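You operate a simulated robot arm through the tools that you are given. There is no shell and no other tool. Be economical: measure what you need, move in short steps, check, and stop when the job is done.

The job below is to be done with a simulated robot arm. You get a single attempt, and the scene is never put back.

TASK
Shut the yellow pipe lever, torque clamp nuts 2 and 4, then open it.
Fine: use the torque driver, each till the collar turns green; driver back in its holder. Set down upright: torque driver. Where these are worked on the way, their far stop is far enough and under half their travel is too little: yellow pipe lever.

It is judged by the outcome, as a careful person would: the job done as asked, and still so three seconds after it is handed in. It fails if anything else is knocked over, pushed out of place, dropped, spilled or broken.

THE ROBOT
A 6-joint arm with a two-finger parallel gripper on a trunk, on a base that drives. Base frame: it is fixed to the floor where the robot stands at the start and does not move with it; the origin is under the middle of the robot, x ahead of it, y to its left, z up. Lengths are in cm, angles in degrees, forces in N, time in s.
With the tool pointing down near the work surface it reaches from about 10 to 74 cm from the robot's upright axis, wherever it stands. Its first joint turns from -166.0 to 166.0 degrees. Places, roughly: damper lever [70, 40, 160]; first clamp nut [50, 110, 100]; fourth clamp nut [50, 90, 100]; second clamp nut [50, 100, 100]; third clamp nut [50, 90, 100]; torque driver [-125, -125, 125]; vent box drain lever [70, 60, 140]; yellow pipe lever [70, 0, 140]. Payload 3.91 kg.
The TCP is the grasp point between the finger pads, 3 cm short of the fingertips. In the tool frame z runs along the fingers and y along their closing line. The gripper opens to 11 cm. The fingers are 2 cm wide and 1 cm thick; the gripper's body (4.8 by 11.2 cm) begins 5.5 cm behind the TCP.
Orientation is told as [roll, pitch, yaw] about the base's x, y, z axes, in that order, counted from this pose: with the fingers straight down and closing along the base's y, the tool's x points along the base's -x, its y along +y and its z along -z.

THE INTERFACE
- The arm moves only by the tool drive_tool. Its argument "commands" is a list of rows, each a list of 7 numbers: the shift along the tool's x, y, z in units of 100 mm (1.0 is 100 mm), then the turn, a rotation vector about the tool's x, y, z in units of 180 degrees (1.0 is 180 degrees), then the opening, from 0 (shut) to 1 (fully open). In form: [[dx, dy, dz, wx, wy, wz, fingers], ...]. A call has 1 to 8 rows; each row is the pose to reach, as a shift and turn from the pose commanded when the call began, along the tool's axes at that moment. A call with a number of a shift or a turn outside -1 to 1 is refused whole. Each row takes 0.2 s and may step no farther than 5 cm and 8.6 degrees from the row before; otherwise, or with a gripper value out of range, the whole call is refused. Where a pose cannot be reached the arm comes as near as it can. A force on the tool above 40 N (or 10 N above the force at the start of the call, whichever is more), or a blocked arm, ends the call early, and 0.2 s more pass. Each finger travels about 4.5 cm/s and halts on what it meets, pressing with about 30 N; the grip force reading is that of the motor and also rises with nothing between the fingers. The clock runs only during rows and for 0.2 s after the last one: add rows that repeat a pose to give the fingers time. It gives the time, the measured TCP pose, the force on the tool (base axes), the opening and the grip force at its end, in the units of the frame above (readings bear some noise), with the torque about the TCP (base axes, N m) and any sound that the robot's microphone picked up, and new pictures: "pictures" is both (left out), scene, wrist or none.
- Cameras (640 x 400 px; columns grow to the right, rows downward): "scene" is now at [1.28, 17.61, 166.03]; the picture's right is [0.29, -0.96, 0.00], its down [-0.26, -0.08, -0.96] and it looks along [0.92, 0.28, -0.27] (base axes); focal length 280 px, centre (320, 200). "wrist" rides on the gripper at [7.7, 0.7, -11.4] in the tool frame; the picture's right is [-0.09, 1.00, 0.00], its down [-0.80, -0.07, -0.59] and it looks along [-0.59, -0.05, 0.80] (tool axes); focal length 270 px, centre (320, 200).
- slide_trunk(by): slides the trunk up (or, below 0, down) by that many cm; the arm and the scene camera ride with it, the base frame stays. It gives what a move gives, with no picture.
- base_move(legs): drives the robot by 1 to 6 legs, each [ahead, turn to the left] in cm and degrees, along the robot's own axes; the way and the turn of a leg run together, so that a leg with both is an arc; at most 150 cm and 180 degrees a leg. The arm and the cameras ride along, it lands a little off, and it stops where it bumps. It gives what a move gives, and a new picture of the scene camera.
- head_to(pan, tilt): turns the head with the scene camera to pan (to the left, within 155 degrees either way) and tilt (down, from -29 to 69), counted from straight ahead of the robot. It gives what a move gives, and a new picture of the scene camera.
- point_at(camera, pixels): for up to 12 pixels [column, row] of the newest picture of that camera ("zoom" is the newest enlarged one), the place [x, y, z] in the base frame of the surface seen there, good to about 0.2 cm. No time passes.
- zoom(camera, box): a new picture of the part [left, top, right, bottom] of that camera's present view, enlarged. No time passes.
- finish_job(): hands the job in; it is judged then, once.

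Go step by step. Measure first, check grasps and placings, and put right what went wrong. The budget is 80 turns and 260 pictures, counting those below and the enlarged ones. Unless the task says otherwise, let go and move clear before handing in, and close with one line.

The tools are called after "Call:" by a JSON object that holds its "op" and its "data". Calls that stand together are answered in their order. drive_tool: Moves the arm, as the interface text tells. Its arguments: {"type":"object","properties":{"commands":{"type":"array","items":{"type":"array","items":{"type":"number"}}},"pictures":{"type":"string","enum":["both","scene","wrist","none"]}},"required":["commands"]} The other tools are called the same way: slide_trunk (by) slides the trunk up or down; base_move (legs) drives the base; head_to (pan, tilt) turns the head that bears the scene camera; point_at (camera, pixels) gives the place of the surface under pixels of a picture; zoom (camera, box) takes an enlarged picture of a part of a camera's view; finish_job () hands the job in.

At the start:

```text
time: 0.0
tcp_pos: [30.71, 30.18, 149.4]
tool_rot: [0.0, 0.0, -0.3]
ft_force: [0.1, 1.1, 0.3]
torque: [0.0, 0.03, 0.0]
finger_gap: 10.99
gripper_force: 0.0
trunk travel left (down, up): [-57.5, 3.5]
robot x, y, heading: [-0.26, -0.2, 0.2]
head pan, tilt: [16.8, 15.5]
```

scene: 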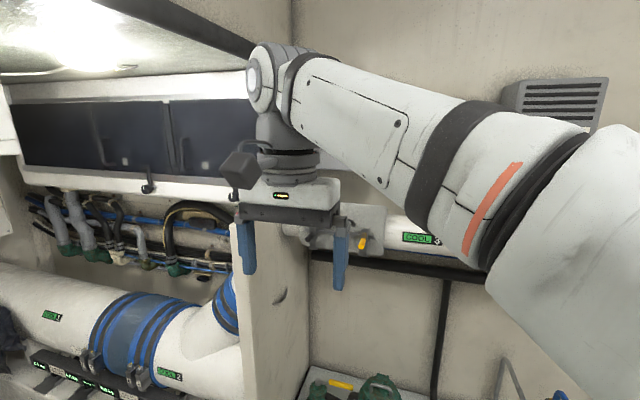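
wrist: 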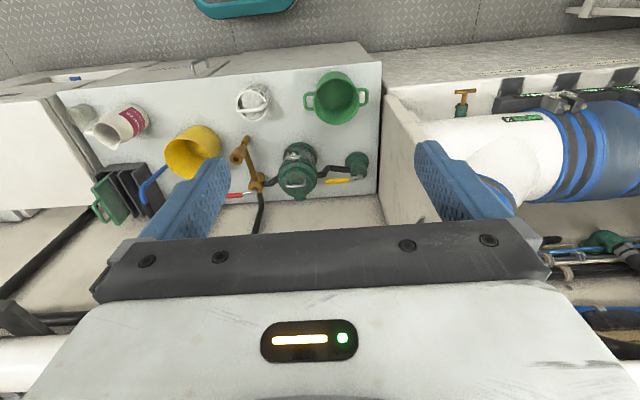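

The scene shows the blue clamped pipe at the left (about 140,340) and a yellow lever near (362,243). I will look around with the head first.

Call:
{"op": "head_to", "data": {"pan": -10, "tilt": 25}}

Call:
{"op": "head_to", "data": {"pan": 60, "tilt": 35}}

Call:
{"op": "head_to", "data": {"pan": -130, "tilt": 20}}

```text
time: 0.9
tcp_pos: [30.62, 30.07, 149.35]
tool_rot: [0.0, 0.0, -0.2]
ft_force: [0.6, 0.2, 0.1]
torque: [0.03, 0.02, -0.02]
finger_gap: 11.02
gripper_force: 0.1
trunk travel left (down, up): [-57.5, 3.5]
robot x, y, heading: [0.19, -0.06, 0.1]
head pan, tilt: [-10.0, 25.0]
```

scene: 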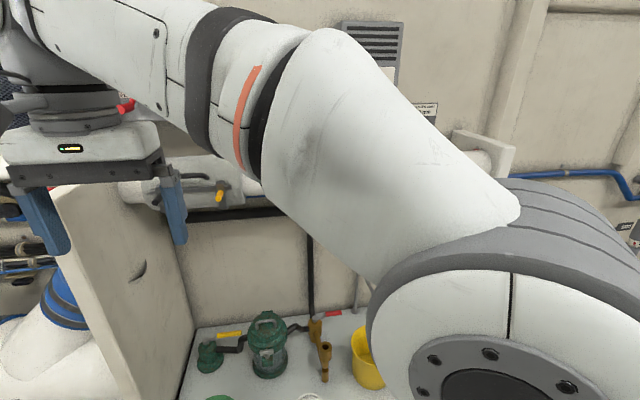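

```text
time: 2.3
tcp_pos: [30.7, 30.19, 149.46]
tool_rot: [-0.1, 0.1, -0.2]
ft_force: [-0.1, 0.0, 0.0]
torque: [0.02, 0.02, -0.02]
finger_gap: 10.99
gripper_force: 0.0
trunk travel left (down, up): [-57.5, 3.5]
robot x, y, heading: [0.09, -0.1, -0.2]
head pan, tilt: [60.0, 35.0]
```

scene: 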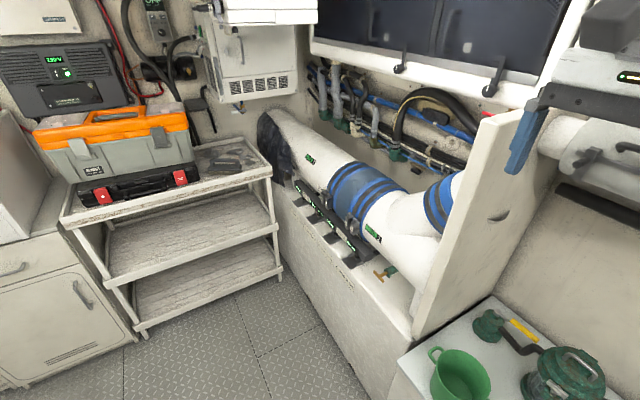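

```text
time: 5.1
tcp_pos: [30.73, 30.14, 149.51]
tool_rot: [0.0, 0.0, -0.1]
ft_force: [-0.6, -0.7, -0.3]
torque: [0.02, 0.0, -0.01]
finger_gap: 11.0
gripper_force: 0.0
trunk travel left (down, up): [-57.5, 3.5]
robot x, y, heading: [-0.42, 0.19, 0.1]
head pan, tilt: [-130.0, 20.0]
```

scene: 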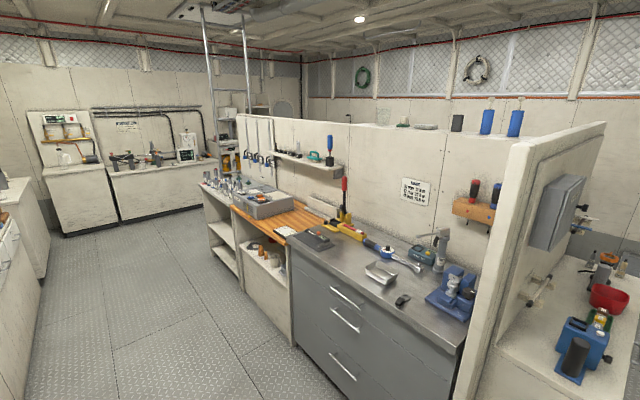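

The bench behind has tools: an upright red-handled tool at (343,200), blue at (330,145), and more around (475,190). I zoom in on them to find the torque driver.

Call:
{"op": "zoom", "data": {"camera": "scene", "box": [230, 110, 390, 210]}}

Call:
{"op": "zoom", "data": {"camera": "scene", "box": [360, 150, 520, 330]}}

Call:
{"op": "zoom", "data": {"camera": "scene", "box": [240, 190, 440, 315]}}

Call:
{"op": "point_at", "data": {"camera": "scene", "pixels": [[344, 200], [329, 145], [475, 185], [495, 190], [385, 252], [440, 240], [460, 280], [255, 155], [355, 230]]}}

```text
4.00 times, centred on (310, 160) of scene
```

zoom: 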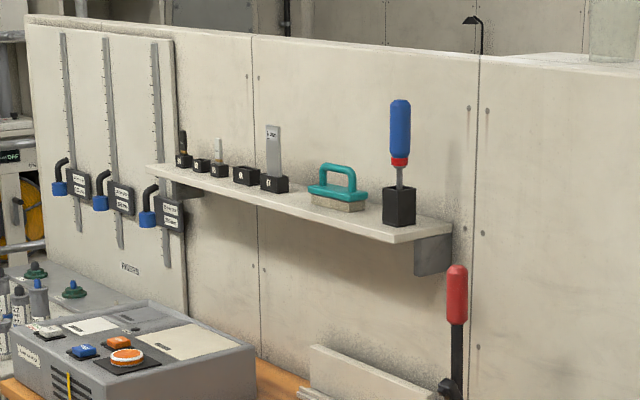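

```text
2.22 times, centred on (440, 240) of scene
```

zoom: 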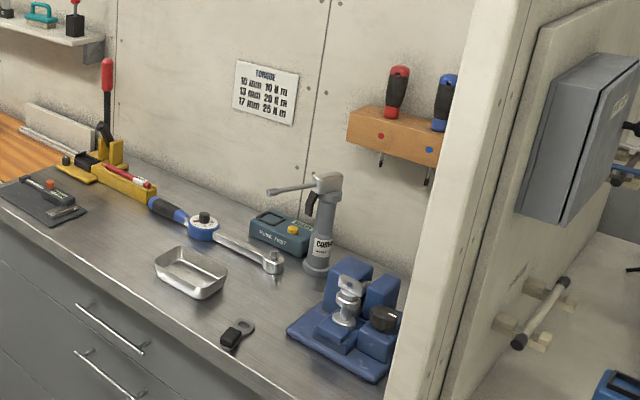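

```text
3.20 times, centred on (340, 252) of scene
```

zoom: 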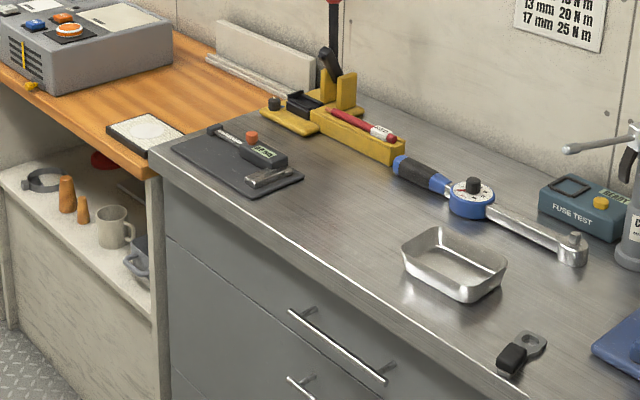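

```text
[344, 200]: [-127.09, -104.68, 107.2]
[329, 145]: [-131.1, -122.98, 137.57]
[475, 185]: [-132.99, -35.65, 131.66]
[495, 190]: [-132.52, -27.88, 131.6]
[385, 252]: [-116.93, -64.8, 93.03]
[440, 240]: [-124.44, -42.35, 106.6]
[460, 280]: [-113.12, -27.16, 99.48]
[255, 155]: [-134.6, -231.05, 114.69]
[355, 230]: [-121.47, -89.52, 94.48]
```

The torque driver is the blue-handled tool with a red collar standing in a black holder on the shelf, near [-131,-123,137]. Now I look closer at the clamp area and the yellow lever.

Call:
{"op": "head_to", "data": {"pan": 60, "tilt": 35}}

Call:
{"op": "zoom", "data": {"camera": "scene", "box": [270, 130, 430, 280]}}

Call:
{"op": "zoom", "data": {"camera": "scene", "box": [400, 90, 560, 240]}}

Call:
{"op": "zoom", "data": {"camera": "scene", "box": [540, 80, 640, 190]}}

Call:
{"op": "point_at", "data": {"camera": "scene", "pixels": [[304, 185], [330, 215], [353, 218], [310, 158], [373, 232], [390, 272], [355, 258], [300, 190]]}}

```text
time: 7.9
tcp_pos: [30.72, 30.18, 149.41]
tool_rot: [0.0, 0.1, -0.2]
ft_force: [0.1, -0.3, 0.4]
torque: [0.03, 0.01, -0.01]
finger_gap: 10.99
gripper_force: 0.0
trunk travel left (down, up): [-57.5, 3.5]
robot x, y, heading: [-0.08, 0.24, -0.2]
head pan, tilt: [60.0, 35.0]
```

scene: 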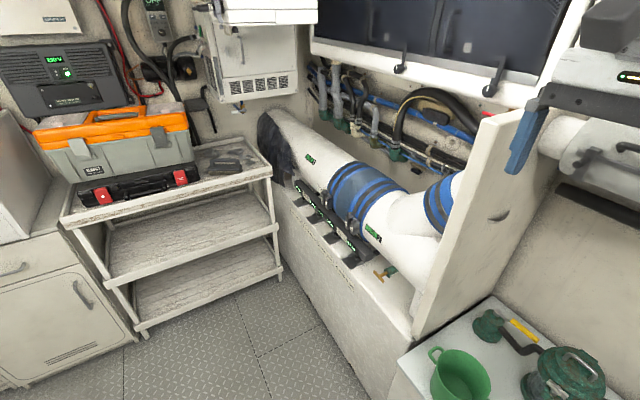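

```text
2.67 times, centred on (350, 205) of scene
```

zoom: 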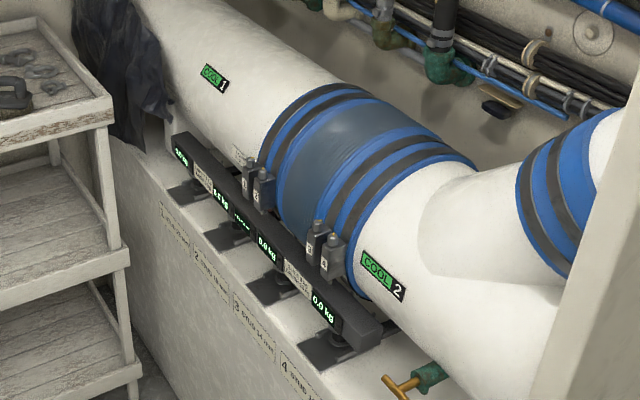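

```text
2.67 times, centred on (480, 165) of scene
```

zoom: 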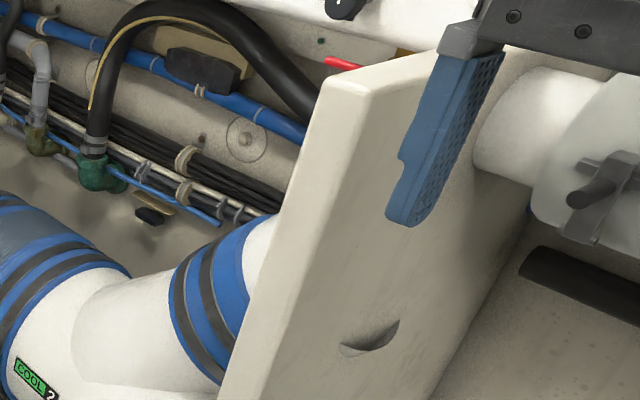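

```text
3.64 times, centred on (590, 135) of scene
```

zoom: 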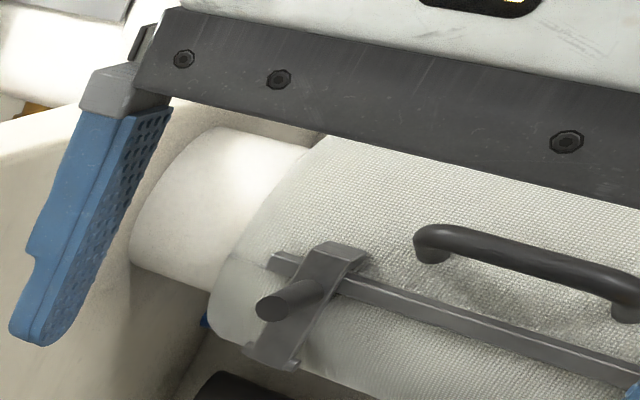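

```text
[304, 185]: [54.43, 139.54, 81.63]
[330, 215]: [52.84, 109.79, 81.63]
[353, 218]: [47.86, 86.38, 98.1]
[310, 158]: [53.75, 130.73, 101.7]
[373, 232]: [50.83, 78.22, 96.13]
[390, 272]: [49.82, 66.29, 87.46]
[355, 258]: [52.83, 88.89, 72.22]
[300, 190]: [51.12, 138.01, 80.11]
```

Call:
{"op": "zoom", "data": {"camera": "scene", "box": [325, 185, 375, 245]}}

Call:
{"op": "head_to", "data": {"pan": 15, "tilt": 10}}

Call:
{"op": "zoom", "data": {"camera": "scene", "box": [220, 170, 460, 320]}}

Call:
{"op": "point_at", "data": {"camera": "zoom", "pixels": [[320, 200], [60, 100]]}}

```text
6.67 times, centred on (350, 215) of scene
```

zoom: 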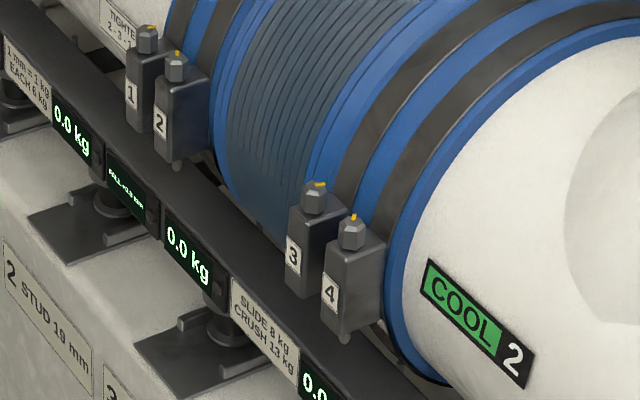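

```text
time: 9.1
tcp_pos: [30.76, 30.17, 149.52]
tool_rot: [0.0, 0.0, -0.2]
ft_force: [-0.4, 0.3, 0.3]
torque: [0.01, -0.01, 0.0]
finger_gap: 10.99
gripper_force: 0.0
trunk travel left (down, up): [-57.5, 3.5]
robot x, y, heading: [0.42, -0.58, 0.2]
head pan, tilt: [15.0, 10.0]
```

scene: 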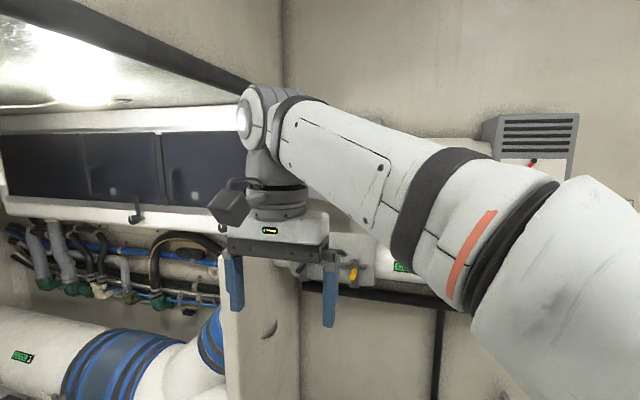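

```text
2.67 times, centred on (340, 245) of scene
```

zoom: 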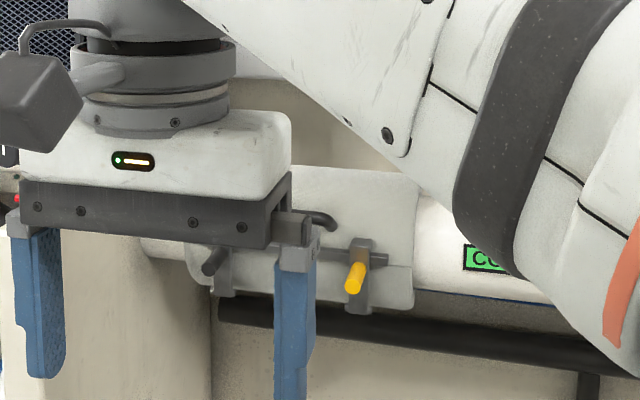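

```text
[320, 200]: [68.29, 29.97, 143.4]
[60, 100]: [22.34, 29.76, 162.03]
```

The arm hides the region near y=0, so I back the base off a bit and look from there.

Call:
{"op": "base_move", "data": {"legs": [[-30, 0], [0, 40]]}}

Call:
{"op": "head_to", "data": {"pan": -45, "tilt": 15}}

```text
time: 13.0
tcp_pos: [-25.76, 42.63, 149.54]
tool_rot: [0.1, -0.1, 39.9]
ft_force: [-0.8, 0.3, 0.9]
torque: [0.07, -0.02, -0.01]
finger_gap: 11.02
gripper_force: 0.1
trunk travel left (down, up): [-57.5, 3.5]
robot x, y, heading: [-29.82, 0.31, 39.7]
head pan, tilt: [15.0, 10.0]
```

scene: 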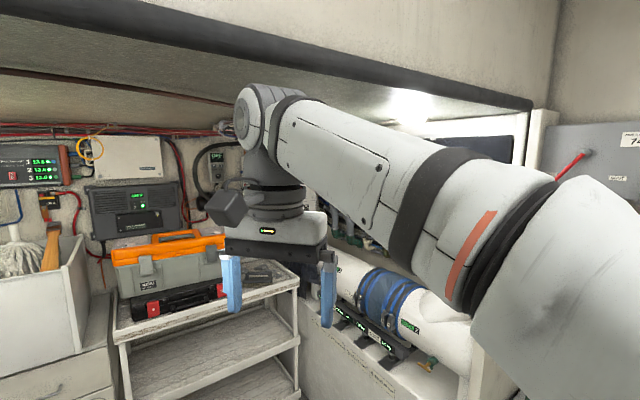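

```text
time: 14.3
tcp_pos: [-25.86, 42.79, 149.51]
tool_rot: [-0.1, 0.0, 39.8]
ft_force: [0.4, 0.7, 1.0]
torque: [0.0, 0.02, -0.03]
finger_gap: 11.0
gripper_force: 0.1
trunk travel left (down, up): [-57.5, 3.5]
robot x, y, heading: [-29.84, -0.33, 39.8]
head pan, tilt: [-45.0, 15.0]
```

scene: 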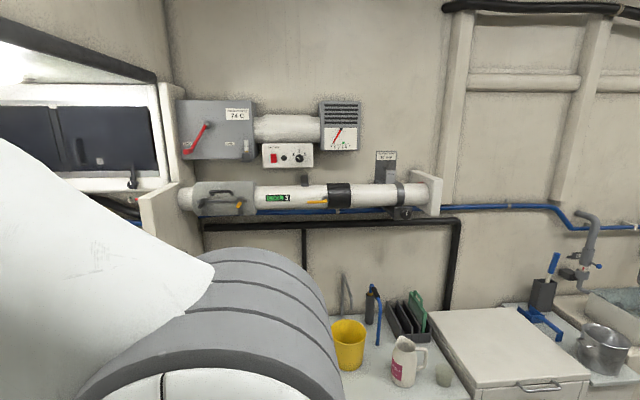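

Call:
{"op": "zoom", "data": {"camera": "scene", "box": [250, 140, 450, 230]}}

Call:
{"op": "zoom", "data": {"camera": "scene", "box": [170, 90, 370, 220]}}

Call:
{"op": "point_at", "data": {"camera": "scene", "pixels": [[315, 202], [308, 204], [325, 200], [340, 195], [400, 190], [435, 190], [300, 195], [237, 206], [270, 210], [330, 225]]}}

```text
3.20 times, centred on (350, 185) of scene
```

zoom: 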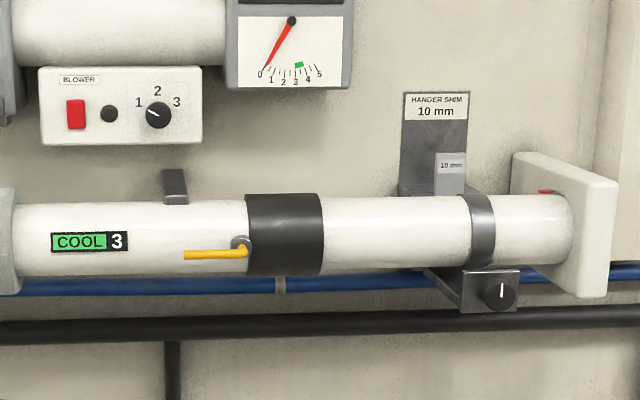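

```text
3.08 times, centred on (270, 155) of scene
```

zoom: 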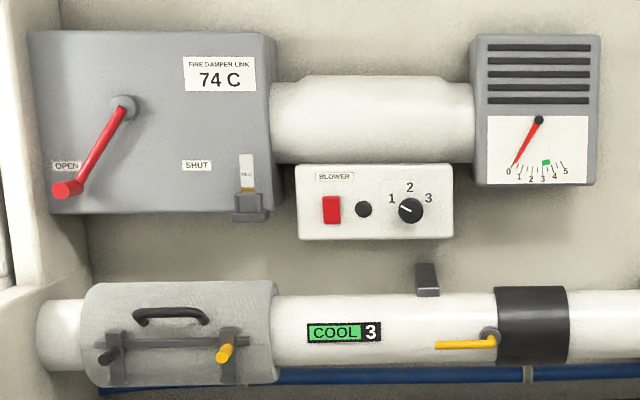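

```text
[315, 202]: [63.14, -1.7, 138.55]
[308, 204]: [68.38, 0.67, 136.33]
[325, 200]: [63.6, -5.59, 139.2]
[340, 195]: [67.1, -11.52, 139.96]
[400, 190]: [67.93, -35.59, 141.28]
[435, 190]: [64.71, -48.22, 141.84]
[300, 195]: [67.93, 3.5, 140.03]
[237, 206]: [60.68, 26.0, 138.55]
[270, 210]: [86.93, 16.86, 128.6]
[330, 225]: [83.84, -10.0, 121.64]
```

The yellow pipe lever is the handle around (315,202), with its pivot near [64,-6,140] and the tip pointing to +y along the pipe. I turn the tool to point ahead horizontally here in free space, with the fingers shut.

Call:
{"op": "drive_tool", "data": {"commands": [[0, 0, 0, 0, -0.045, 0, 0.8], [0, 0, 0, 0, -0.09, 0, 0.6], [0, 0, 0, 0, -0.135, 0, 0.4], [0, 0, 0, 0, -0.18, 0, 0.2], [0, 0, 0, 0, -0.225, 0, 0.2], [0, 0, 0, 0, -0.27, 0, 0.2], [0, 0, 0, 0, -0.315, 0, 0.2], [0, 0, 0, 0, -0.36, 0, 0.2]], "pictures": "none"}}

Call:
{"op": "drive_tool", "data": {"commands": [[0, 0, 0, 0, -0.045, 0, 0], [0, 0, 0, 0, -0.09, 0, 0], [0, 0, 0, 0, -0.14, 0, 0], [0, 0, 0, 0, -0.14, 0, 0]], "pictures": "both"}}

```text
time: 16.1
tcp_pos: [-25.96, 42.78, 149.56]
tool_rot: [0.2, -64.9, 39.6]
ft_force: [0.3, -0.8, 0.3]
torque: [-0.01, 0.02, 0.01]
finger_gap: 2.18
gripper_force: 0.0
trunk travel left (down, up): [-57.5, 3.5]
robot x, y, heading: [-29.66, -0.03, 39.7]
head pan, tilt: [-45.0, 15.0]
```

```text
refused: row 3 steps farther than a row can; nothing moved
```

Call:
{"op": "drive_tool", "data": {"commands": [[0, 0, 0, 0, -0.045, 0, 0], [0, 0, 0, 0, -0.09, 0, 0], [0, 0, 0, 0, -0.12, 0, 0], [0, 0, 0, 0, -0.14, 0, 0]], "pictures": "both"}}

Call:
{"op": "head_to", "data": {"pan": -60, "tilt": 40}}

Call:
{"op": "point_at", "data": {"camera": "scene", "pixels": [[320, 100], [320, 200], [320, 280], [450, 250], [560, 200], [320, 350]]}}

```text
time: 17.1
tcp_pos: [-25.84, 42.85, 149.49]
tool_rot: [173.7, -89.9, -133.8]
ft_force: [-0.2, 0.0, -0.6]
torque: [0.01, 0.02, -0.02]
finger_gap: 0.02
gripper_force: 29.9
trunk travel left (down, up): [-57.5, 3.5]
robot x, y, heading: [-30.22, -0.07, 39.9]
head pan, tilt: [-45.0, 15.0]
```

scene: 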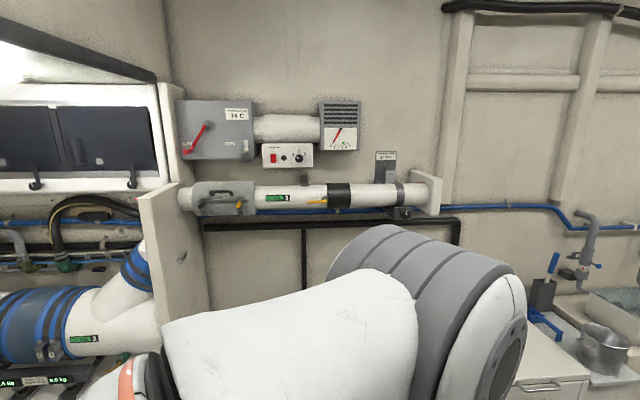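
wrist: 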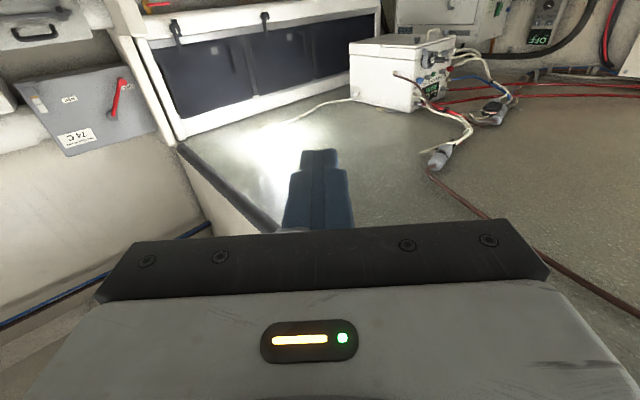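

```text
time: 18.0
tcp_pos: [-25.89, 42.83, 149.51]
tool_rot: [116.6, -90.0, -76.8]
ft_force: [0.1, -0.5, 0.3]
torque: [0.06, -0.01, 0.03]
finger_gap: 0.03
gripper_force: 30.3
trunk travel left (down, up): [-57.5, 3.5]
robot x, y, heading: [-29.41, -0.06, 39.6]
head pan, tilt: [-60.0, 40.0]
```

scene: 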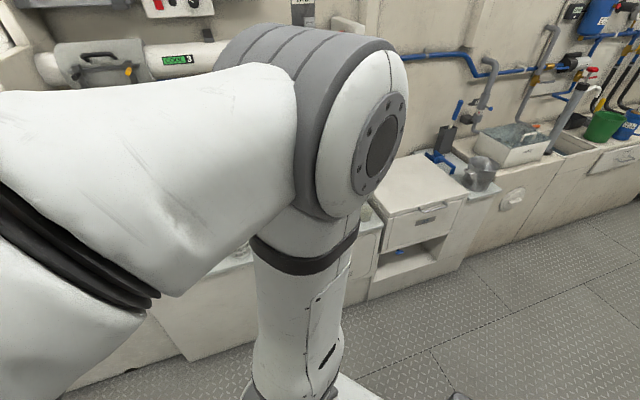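

```text
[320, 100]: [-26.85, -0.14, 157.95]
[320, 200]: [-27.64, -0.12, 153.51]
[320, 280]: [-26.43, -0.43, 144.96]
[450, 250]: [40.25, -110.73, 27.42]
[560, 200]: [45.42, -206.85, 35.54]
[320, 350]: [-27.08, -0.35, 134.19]
```

The cabinet fronts are near x=40 and the arm column is clear. I turn back to face ahead and bring the tool across in front of the robot.

Call:
{"op": "base_move", "data": {"legs": [[0, -39.8]]}}

Call:
{"op": "drive_tool", "data": {"commands": [[0, -0.45, 0, 0, 0, 0, 0], [0, -0.9, 0, 0, 0, 0, 0]], "pictures": "none"}}

Call:
{"op": "drive_tool", "data": {"commands": [[0, -0.45, 0, 0, 0, 0, 0], [0, -0.9, 0, 0, 0, 0, 0]], "pictures": "none"}}

Call:
{"op": "drive_tool", "data": {"commands": [[0, -0.45, 0, 0, 0, 0, 0], [0, -0.9, 0, 0, 0, 0, 0]], "pictures": "both"}}

```text
time: 20.2
tcp_pos: [0.86, 30.15, 149.55]
tool_rot: [75.3, -90.0, -75.4]
ft_force: [-0.1, 0.0, -0.2]
torque: [0.01, -0.02, 0.01]
finger_gap: 0.0
gripper_force: 30.1
trunk travel left (down, up): [-57.5, 3.5]
robot x, y, heading: [-30.05, -0.68, 0.1]
head pan, tilt: [-60.0, 40.0]
```

scene: 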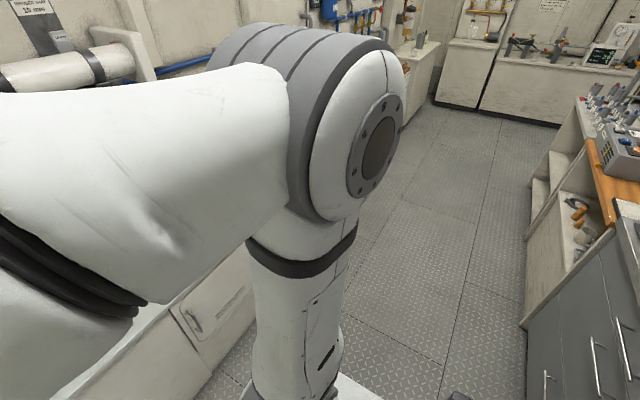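

```text
time: 20.8
tcp_pos: [0.64, 21.2, 149.58]
tool_rot: [137.3, -89.9, -137.2]
ft_force: [-0.2, -0.4, -0.6]
torque: [0.04, -0.03, 0.02]
finger_gap: 0.0
gripper_force: 30.2
trunk travel left (down, up): [-57.5, 3.5]
robot x, y, heading: [-30.09, -0.47, 0.3]
head pan, tilt: [-60.0, 40.0]
```

```text
time: 21.4
tcp_pos: [0.61, 12.13, 149.72]
tool_rot: [114.5, -89.9, -114.5]
ft_force: [-0.6, 0.4, 0.5]
torque: [0.01, -0.02, 0.03]
finger_gap: 0.03
gripper_force: 30.2
trunk travel left (down, up): [-57.5, 3.5]
robot x, y, heading: [-30.03, -0.56, 0.3]
head pan, tilt: [-60.0, 40.0]
```

```text
time: 22.0
tcp_pos: [0.39, 3.4, 149.52]
tool_rot: [-173.5, -89.7, 173.6]
ft_force: [-1.6, 0.8, 0.2]
torque: [-0.01, 0.02, -0.05]
finger_gap: 0.0
gripper_force: 29.9
trunk travel left (down, up): [-57.5, 3.5]
robot x, y, heading: [-29.87, -0.34, 0.3]
head pan, tilt: [-60.0, 40.0]
```

scene: 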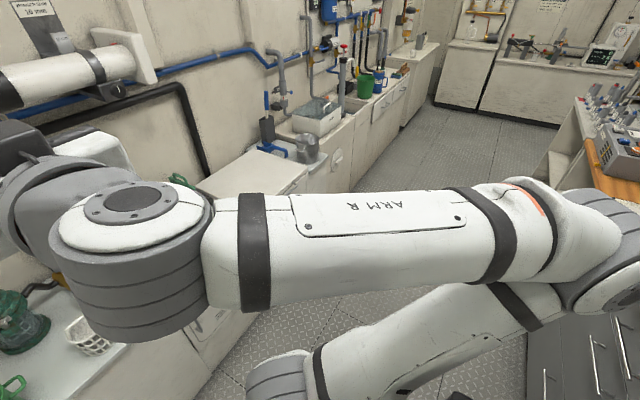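
wrist: 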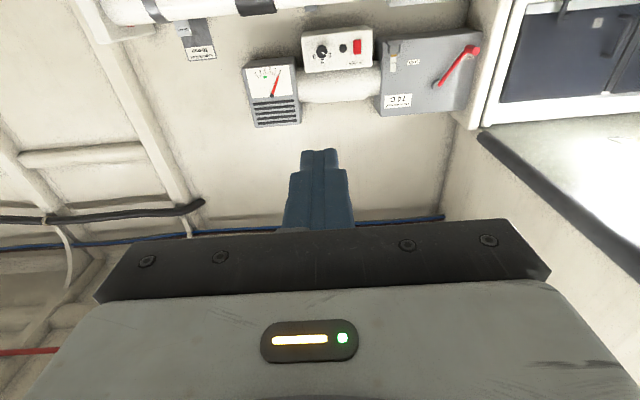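

The tool now points ahead at y≈3. I lower the trunk so the tool is just below lever height and drive ahead a bit, then look at the lever.

Call:
{"op": "slide_trunk", "data": {"by": -15}}

Call:
{"op": "base_move", "data": {"legs": [[28, 0]]}}

Call:
{"op": "head_to", "data": {"pan": 0, "tilt": 10}}

Call:
{"op": "zoom", "data": {"camera": "wrist", "box": [160, 0, 480, 200]}}

```text
time: 23.8
tcp_pos: [0.74, 3.21, 134.29]
tool_rot: [124.6, -89.9, -124.7]
ft_force: [0.2, 0.0, 0.1]
torque: [0.03, -0.02, -0.02]
finger_gap: 0.0
gripper_force: 30.0
trunk travel left (down, up): [-42.5, 18.5]
robot x, y, heading: [-30.17, -0.52, 0.4]
head pan, tilt: [-60.0, 40.0]
```

```text
time: 25.7
tcp_pos: [28.8, 3.26, 134.47]
tool_rot: [117.0, -89.9, -117.3]
ft_force: [0.7, -0.6, 0.3]
torque: [-0.04, -0.02, -0.02]
finger_gap: 0.01
gripper_force: 30.6
trunk travel left (down, up): [-42.5, 18.5]
robot x, y, heading: [-2.06, -0.32, 0.0]
head pan, tilt: [-60.0, 40.0]
```

scene: 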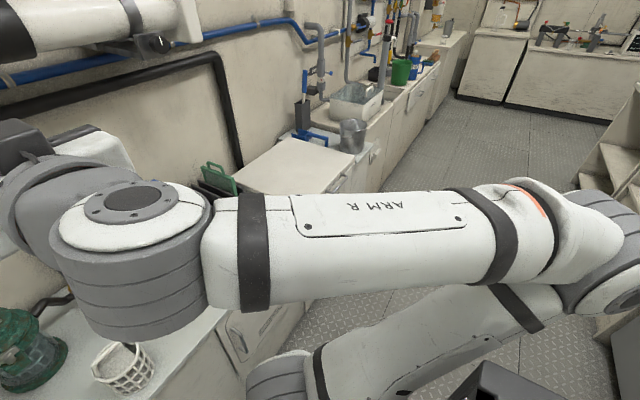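

```text
time: 27.0
tcp_pos: [28.7, 3.13, 134.42]
tool_rot: [122.3, -89.9, -122.6]
ft_force: [-0.4, 0.5, -0.7]
torque: [-0.02, 0.0, 0.03]
finger_gap: 0.01
gripper_force: 29.7
trunk travel left (down, up): [-42.5, 18.5]
robot x, y, heading: [-2.11, -0.57, 0.0]
head pan, tilt: [0.0, 10.0]
```

scene: 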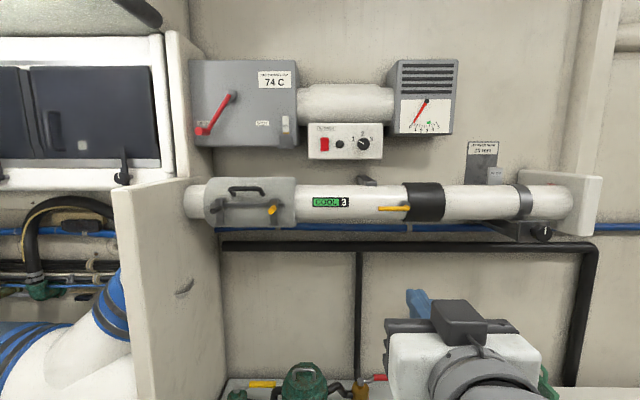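

```text
2.00 times, centred on (320, 100) of wrist
```

zoom: 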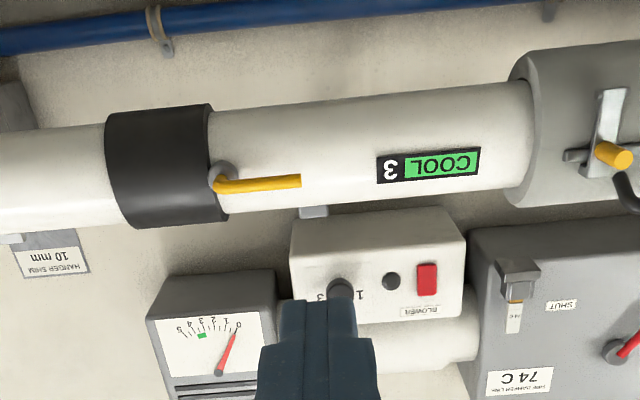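

Call:
{"op": "zoom", "data": {"camera": "scene", "box": [360, 175, 460, 237]}}

Call:
{"op": "point_at", "data": {"camera": "zoom", "pixels": [[130, 214], [200, 212], [270, 210], [315, 210], [320, 190], [400, 150], [100, 180]]}}

```text
6.40 times, centred on (410, 206) of scene
```

zoom: 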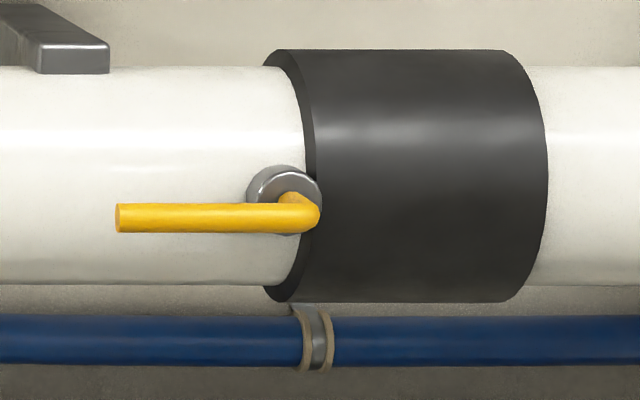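

```text
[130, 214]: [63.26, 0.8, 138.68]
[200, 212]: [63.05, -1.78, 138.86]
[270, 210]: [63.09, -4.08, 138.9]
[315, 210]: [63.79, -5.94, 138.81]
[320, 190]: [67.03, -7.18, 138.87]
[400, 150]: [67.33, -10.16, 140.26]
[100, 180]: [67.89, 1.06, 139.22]
```

The lever pivots at about y=-5.2, z=138.7, and its rod runs from x 63 to 64 with the tip at y≈1.2. I bring the closed fingertips just below the rod near its tip.

Call:
{"op": "drive_tool", "data": {"commands": [[-0.14, -0.29, 0.3, 0, 0, 0, 0], [-0.14, -0.29, 0.7, 0, 0, 0, 0], [-0.14, -0.29, 1.0, 0, 0, 0, 0]], "pictures": "none"}}

Call:
{"op": "drive_tool", "data": {"commands": [[0, 0, 0.5, 0, 0, 0, 0], [0, 0, 1.0, 0, 0, 0, 0]], "pictures": "none"}}

Call:
{"op": "drive_tool", "data": {"commands": [[0, 0, 0.4, 0, 0, 0, 0], [0, 0, 0.8, 0, 0, 0, 0]], "pictures": "both"}}

```text
time: 27.5
tcp_pos: [26.93, 14.16, 136.58]
tool_rot: [-118.1, -86.6, 148.8]
ft_force: [0.1, 0.3, 0.9]
torque: [-0.03, 0.02, 0.02]
finger_gap: 0.02
gripper_force: 30.3
trunk travel left (down, up): [-42.5, 18.5]
robot x, y, heading: [-1.82, -0.53, 0.2]
head pan, tilt: [0.0, 10.0]
stopped in row 2: the arm was blocked; the commanded pose is now the measured one
```

```text
time: 28.1
tcp_pos: [34.7, 20.76, 136.53]
tool_rot: [101.9, -85.7, -69.1]
ft_force: [0.0, 1.0, 1.1]
torque: [-0.06, 0.02, -0.06]
finger_gap: 0.02
gripper_force: 29.3
trunk travel left (down, up): [-42.5, 18.5]
robot x, y, heading: [-2.04, -0.34, -0.1]
head pan, tilt: [0.0, 10.0]
```

```text
time: 28.7
tcp_pos: [42.62, 23.42, 136.78]
tool_rot: [-113.1, -86.8, 143.3]
ft_force: [0.2, 0.4, -0.6]
torque: [0.01, -0.02, -0.02]
finger_gap: 0.0
gripper_force: 29.7
trunk travel left (down, up): [-42.5, 18.5]
robot x, y, heading: [-1.75, -0.26, 0.2]
head pan, tilt: [0.0, 10.0]
```

scene: 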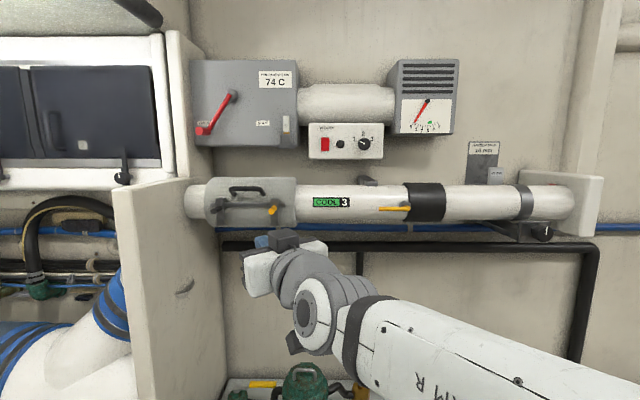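
wrist: 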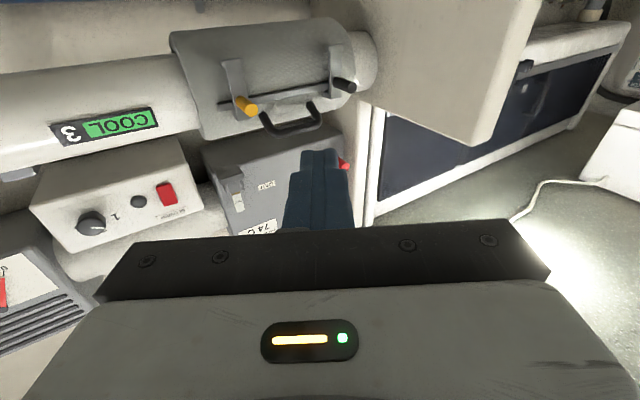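

The arm got blocked near a singular pose and swung; the tool now heads 30° to the left at (42.6,23.4), clear of everything. I turn it back to straight ahead in place.

Call:
{"op": "drive_tool", "data": {"commands": [[0, 0, 0, 0.042, 0, 0, 0], [0, 0, 0, 0.084, 0, 0, 0], [0, 0, 0, 0.126, 0, 0, 0], [0, 0, 0, 0.168, 0, 0, 0], [0, 0, 0, 0.168, 0, 0, 0]], "pictures": "both"}}

```text
time: 29.9
tcp_pos: [42.43, 23.43, 136.96]
tool_rot: [-147.0, -86.8, 147.2]
ft_force: [0.7, 1.1, 0.1]
torque: [0.03, 0.02, -0.03]
finger_gap: 0.0
gripper_force: 30.0
out of reach, approached as far as the arm can: row 1
trunk travel left (down, up): [-42.5, 18.5]
robot x, y, heading: [-1.71, 0.07, 0.0]
head pan, tilt: [0.0, 10.0]
```

scene: 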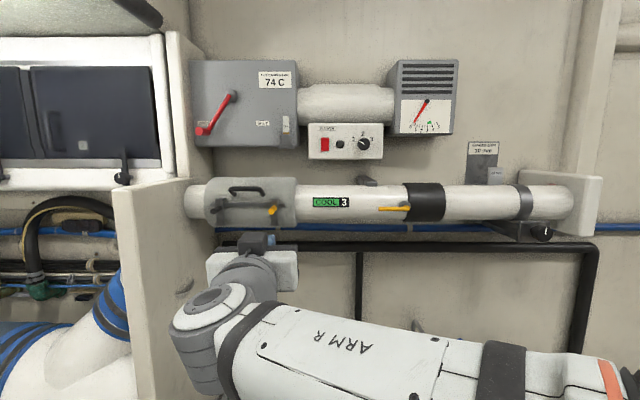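
wrist: 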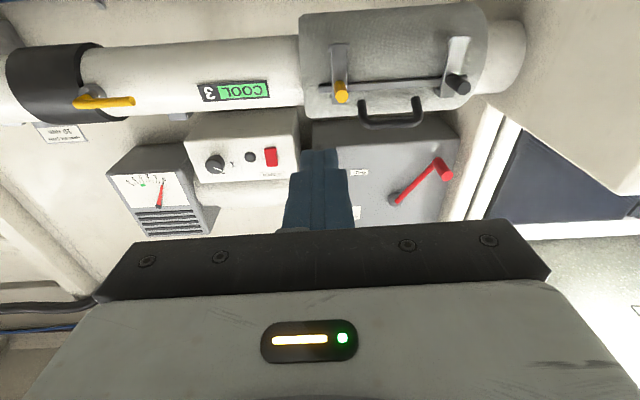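

The tool faces ahead again (tilted up about 3°, acceptable). I move it right to the lever's y and slightly down.

Call:
{"op": "drive_tool", "data": {"commands": [[0.1, -0.25, 0, 0, 0, 0, 0], [0.14, -0.5, 0, 0, 0, 0, 0], [0.14, -0.75, 0, 0, 0, 0, 0], [0.14, -1.0, 0, 0, 0, 0, 0]], "pictures": "none"}}

Call:
{"op": "drive_tool", "data": {"commands": [[0, -0.25, 0, 0, 0, 0, 0], [0, -0.5, 0, 0, 0, 0, 0], [0, -0.75, 0, 0, 0, 0, 0], [0, -1.0, 0, 0, 0, 0, 0]], "pictures": "none"}}

Call:
{"op": "drive_tool", "data": {"commands": [[0, -0.15, 0, 0, 0, 0, 0], [0, -0.3, 0, 0, 0, 0, 0], [0, -0.3, 0, 0, 0, 0, 0]], "pictures": "both"}}

```text
time: 30.9
tcp_pos: [42.51, 13.31, 135.75]
tool_rot: [-147.8, -86.8, 148.2]
ft_force: [-0.2, 0.0, -0.5]
torque: [0.0, 0.02, -0.03]
finger_gap: 0.0
gripper_force: 29.5
trunk travel left (down, up): [-42.5, 18.5]
robot x, y, heading: [-2.15, -0.48, -0.1]
head pan, tilt: [0.0, 10.0]
```

```text
time: 32.1
tcp_pos: [44.81, 4.58, 133.54]
tool_rot: [-69.1, -87.4, 70.8]
ft_force: [-0.3, -0.3, -0.6]
torque: [-0.01, -0.02, -0.01]
finger_gap: 0.01
gripper_force: 29.8
trunk travel left (down, up): [-42.5, 18.5]
robot x, y, heading: [-1.91, -0.64, 0.5]
head pan, tilt: [0.0, 10.0]
stopped in row 4: the arm was blocked; the commanded pose is now the measured one
```

```text
time: 32.9
tcp_pos: [45.18, 1.81, 133.23]
tool_rot: [-53.1, -87.1, 55.0]
ft_force: [-0.1, 0.7, -0.1]
torque: [0.02, 0.02, -0.01]
finger_gap: 0.0
gripper_force: 29.7
trunk travel left (down, up): [-42.5, 18.5]
robot x, y, heading: [-1.95, -0.66, 0.1]
head pan, tilt: [0.0, 10.0]
```

scene: 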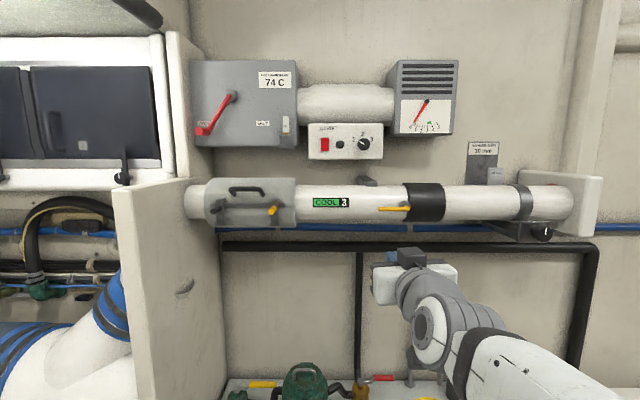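
wrist: 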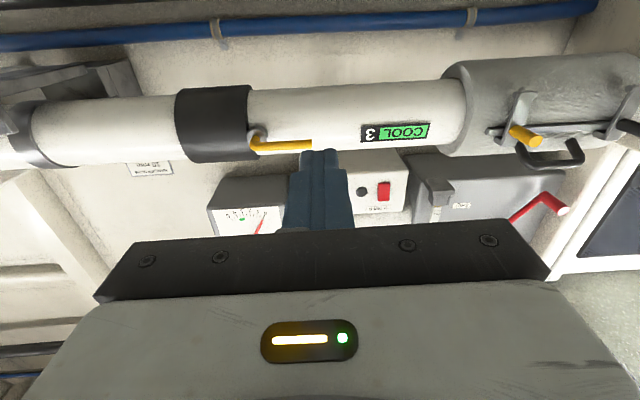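

The tool is at (45.2,1.8,133.2) and steady. I advance under the lever in two stages.

Call:
{"op": "drive_tool", "data": {"commands": [[0, -0.2, 0.2, 0, 0, 0, 0], [0, -0.2, 0.5, 0, 0, 0, 0], [0, -0.2, 0.75, 0, 0, 0, 0], [0, -0.2, 1.0, 0, 0, 0, 0]], "pictures": "both"}}

```text
time: 33.9
tcp_pos: [54.6, 2.43, 133.6]
tool_rot: [-73.8, -87.4, 74.7]
ft_force: [1.2, -0.3, -0.4]
torque: [-0.04, -0.02, -0.01]
finger_gap: 0.0
gripper_force: 30.0
out of reach, approached as far as the arm can: row 1, 2, 3, 4
trunk travel left (down, up): [-42.5, 18.5]
robot x, y, heading: [-2.02, -0.17, 0.2]
head pan, tilt: [0.0, 10.0]
```

scene: 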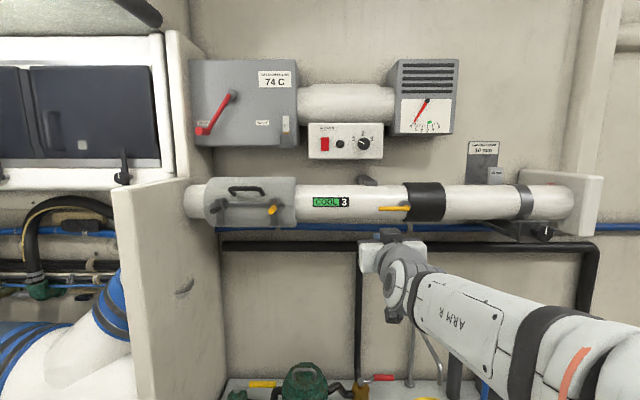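
wrist: 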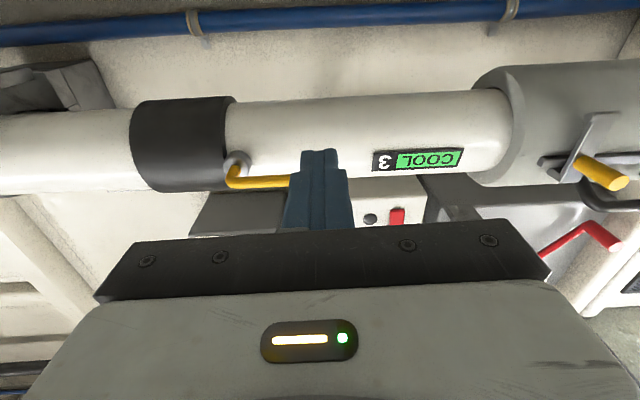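

The arm reports out of reach and drifted to y 2.4. I try a small sideways correction from here.

Call:
{"op": "drive_tool", "data": {"commands": [[0, -0.1, 0, 0, 0, 0, 0], [0, -0.25, 0, 0, 0, 0, 0], [-0.1, -0.25, 0.0, 0, 0, 0, 0], [-0.2, -0.25, 0.0, 0, 0, 0, 0], [-0.2, -0.25, 0.2, 0, 0, 0, 0]], "pictures": "wrist"}}

```text
time: 35.1
tcp_pos: [56.62, 2.32, 135.24]
tool_rot: [-73.2, -87.5, 74.0]
ft_force: [1.0, -0.9, -0.1]
torque: [-0.01, -0.02, -0.02]
finger_gap: 0.0
gripper_force: 29.7
out of reach, approached as far as the arm can: row 1, 2, 3, 4, 5
trunk travel left (down, up): [-42.5, 18.5]
robot x, y, heading: [-1.88, -0.17, 0.3]
head pan, tilt: [0.0, 10.0]
```

wrist: 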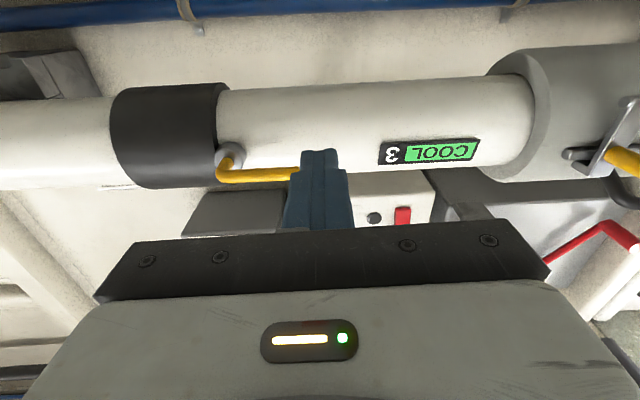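

Only sideways motion is stuck (a joint limit), so I turn the base right by 8° with the tip still short of the lever, which gives me room in y.

Call:
{"op": "base_move", "data": {"legs": [[0, -8]]}}

Call:
{"op": "drive_tool", "data": {"commands": [[0, 0.15, 0, 0, 0, 0, 0], [0, 0.3, 0, 0, 0, 0, 0], [0, 0.3, 0, 0, 0, 0, 0]], "pictures": "wrist"}}

```text
time: 36.1
tcp_pos: [56.24, -6.03, 135.44]
tool_rot: [-73.6, -87.4, 66.1]
ft_force: [0.3, -0.7, 0.7]
torque: [0.01, -0.02, -0.04]
finger_gap: 0.02
gripper_force: 30.1
trunk travel left (down, up): [-42.5, 18.5]
robot x, y, heading: [-2.27, -0.44, -7.4]
head pan, tilt: [0.0, 10.0]
```

scene: 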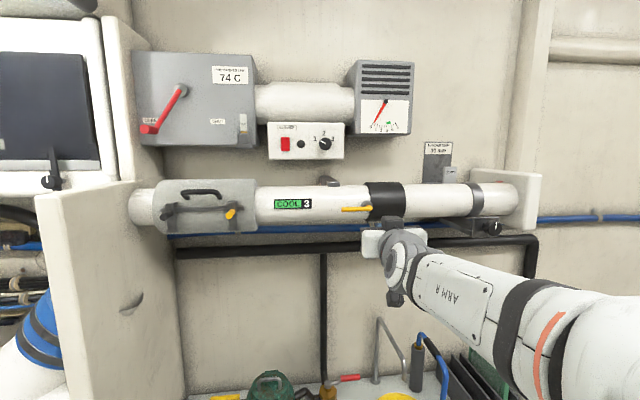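

```text
time: 36.9
tcp_pos: [56.57, -3.07, 135.21]
tool_rot: [-74.4, -87.5, 66.8]
ft_force: [0.2, 0.0, 0.1]
torque: [-0.01, 0.01, 0.0]
finger_gap: 0.01
gripper_force: 30.3
trunk travel left (down, up): [-42.5, 18.5]
robot x, y, heading: [-2.06, -0.5, -7.3]
head pan, tilt: [0.0, 10.0]
```

wrist: 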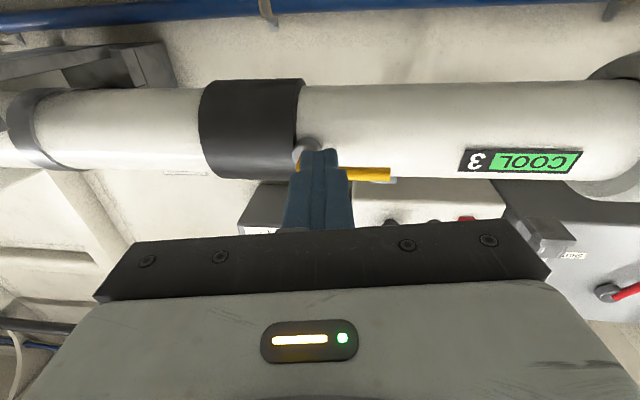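

Control is back. I step left to line up under the rod's tip, then forward.

Call:
{"op": "drive_tool", "data": {"commands": [[0, 0.2, 0, 0, 0, 0, 0], [0, 0.39, 0, 0, 0, 0, 0], [0, 0.39, 0.25, 0, 0, 0, 0], [0, 0.39, 0.45, 0, 0, 0, 0], [0, 0.39, 0.56, 0, 0, 0, 0], [0, 0.39, 0.56, 0, 0, 0, 0]], "pictures": "both"}}

Call:
{"op": "zoom", "data": {"camera": "scene", "box": [310, 170, 430, 245]}}

```text
time: 38.3
tcp_pos: [62.87, 0.09, 135.07]
tool_rot: [-74.5, -87.5, 66.9]
ft_force: [0.2, 0.4, 0.3]
torque: [-0.01, -0.01, 0.01]
finger_gap: 0.02
gripper_force: 30.1
trunk travel left (down, up): [-42.5, 18.5]
robot x, y, heading: [-2.1, -0.59, -7.1]
head pan, tilt: [0.0, 10.0]
```

scene: 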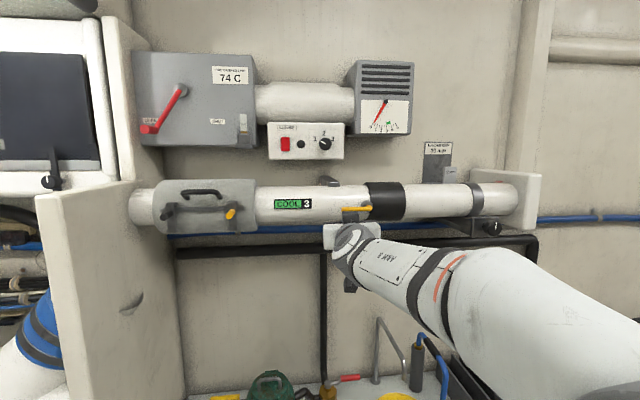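
wrist: 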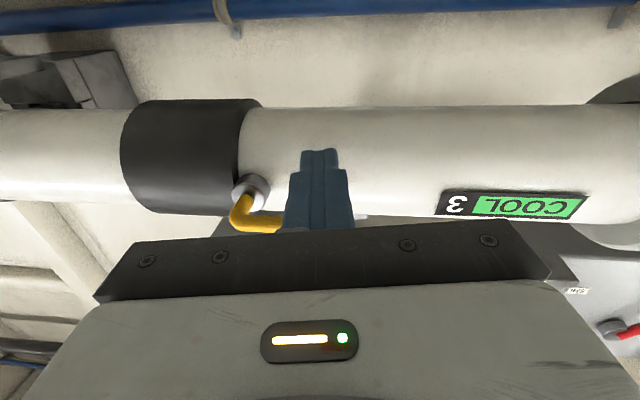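

```text
5.33 times, centred on (370, 208) of scene
```

zoom: 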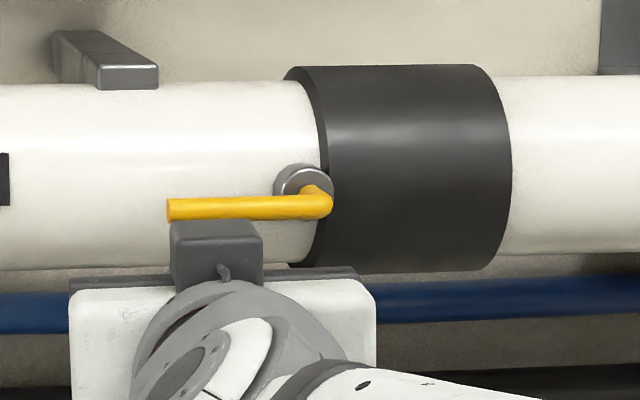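

The tip is just under the rod, near its end. I push up gently by about 4 cm to test this direction.

Call:
{"op": "drive_tool", "data": {"commands": [[-0.1, 0, 0, 0, 0, 0, 0], [-0.2, 0, 0, 0, 0, 0, 0], [-0.28, 0, 0, 0, 0, 0, 0], [-0.34, 0, 0, 0, 0, 0, 0], [-0.4, 0, 0, 0, 0, 0, 0]], "pictures": "both"}}

Call:
{"op": "zoom", "data": {"camera": "scene", "box": [310, 170, 430, 245]}}

```text
time: 39.2
tcp_pos: [63.0, 0.14, 137.03]
tool_rot: [-53.8, -87.0, 46.4]
ft_force: [-1.1, -1.7, -7.2]
torque: [0.03, 0.08, -0.12]
finger_gap: 0.03
gripper_force: 30.0
trunk travel left (down, up): [-42.5, 18.5]
robot x, y, heading: [-1.7, -0.37, -7.5]
head pan, tilt: [0.0, 10.0]
stopped in row 4: the force on the tool passed its limit (the readings are from after the stop); the commanded pose is now the measured one
```

scene: 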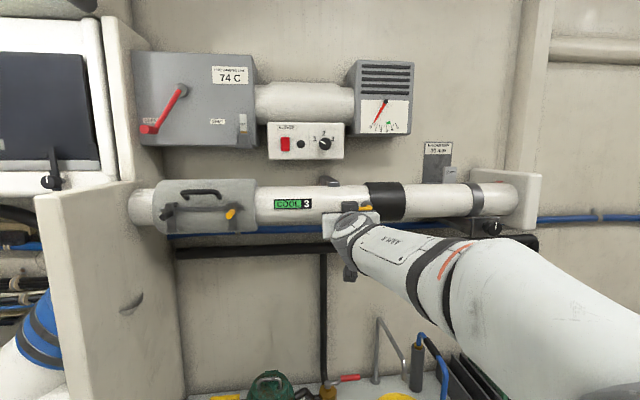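
wrist: 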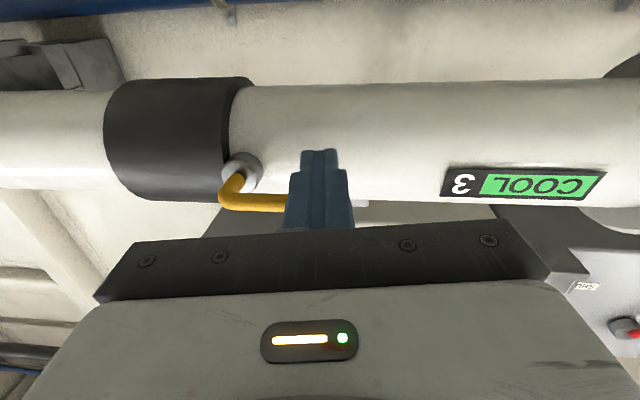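

```text
5.33 times, centred on (370, 208) of scene
```

zoom: 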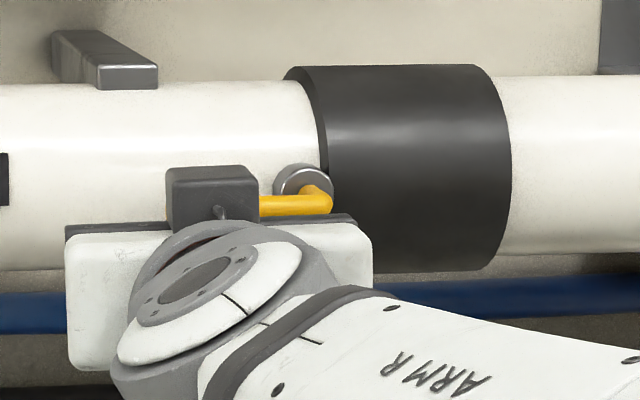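

Upward is the closed end stop (force limit hit, rod did not move), so the lever turns down. I back off, go above the rod and re-enter.

Call:
{"op": "drive_tool", "data": {"commands": [[0.1, 0, 0, 0, 0, 0, 0], [0.1, 0, -0.3, 0, 0, 0, 0], [0, 0, -0.5, 0, 0, 0, 0], [-0.25, 0, -0.5, 0, 0, 0, 0], [-0.42, 0, -0.5, 0, 0, 0, 0], [-0.42, 0, -0.5, 0, 0, 0, 0]], "pictures": "none"}}

Call:
{"op": "zoom", "data": {"camera": "wrist", "box": [160, 0, 480, 240]}}

```text
time: 40.6
tcp_pos: [58.12, 0.99, 141.54]
tool_rot: [-56.7, -87.1, 49.4]
ft_force: [0.5, 0.4, 0.0]
torque: [0.0, 0.01, 0.01]
finger_gap: 0.02
gripper_force: 30.1
trunk travel left (down, up): [-42.5, 18.5]
robot x, y, heading: [-1.85, -0.21, -7.3]
head pan, tilt: [0.0, 10.0]
```

```text
1.67 times, centred on (320, 120) of wrist
```

zoom: 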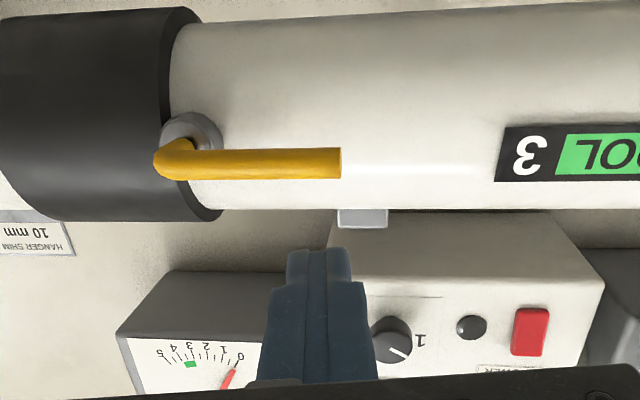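

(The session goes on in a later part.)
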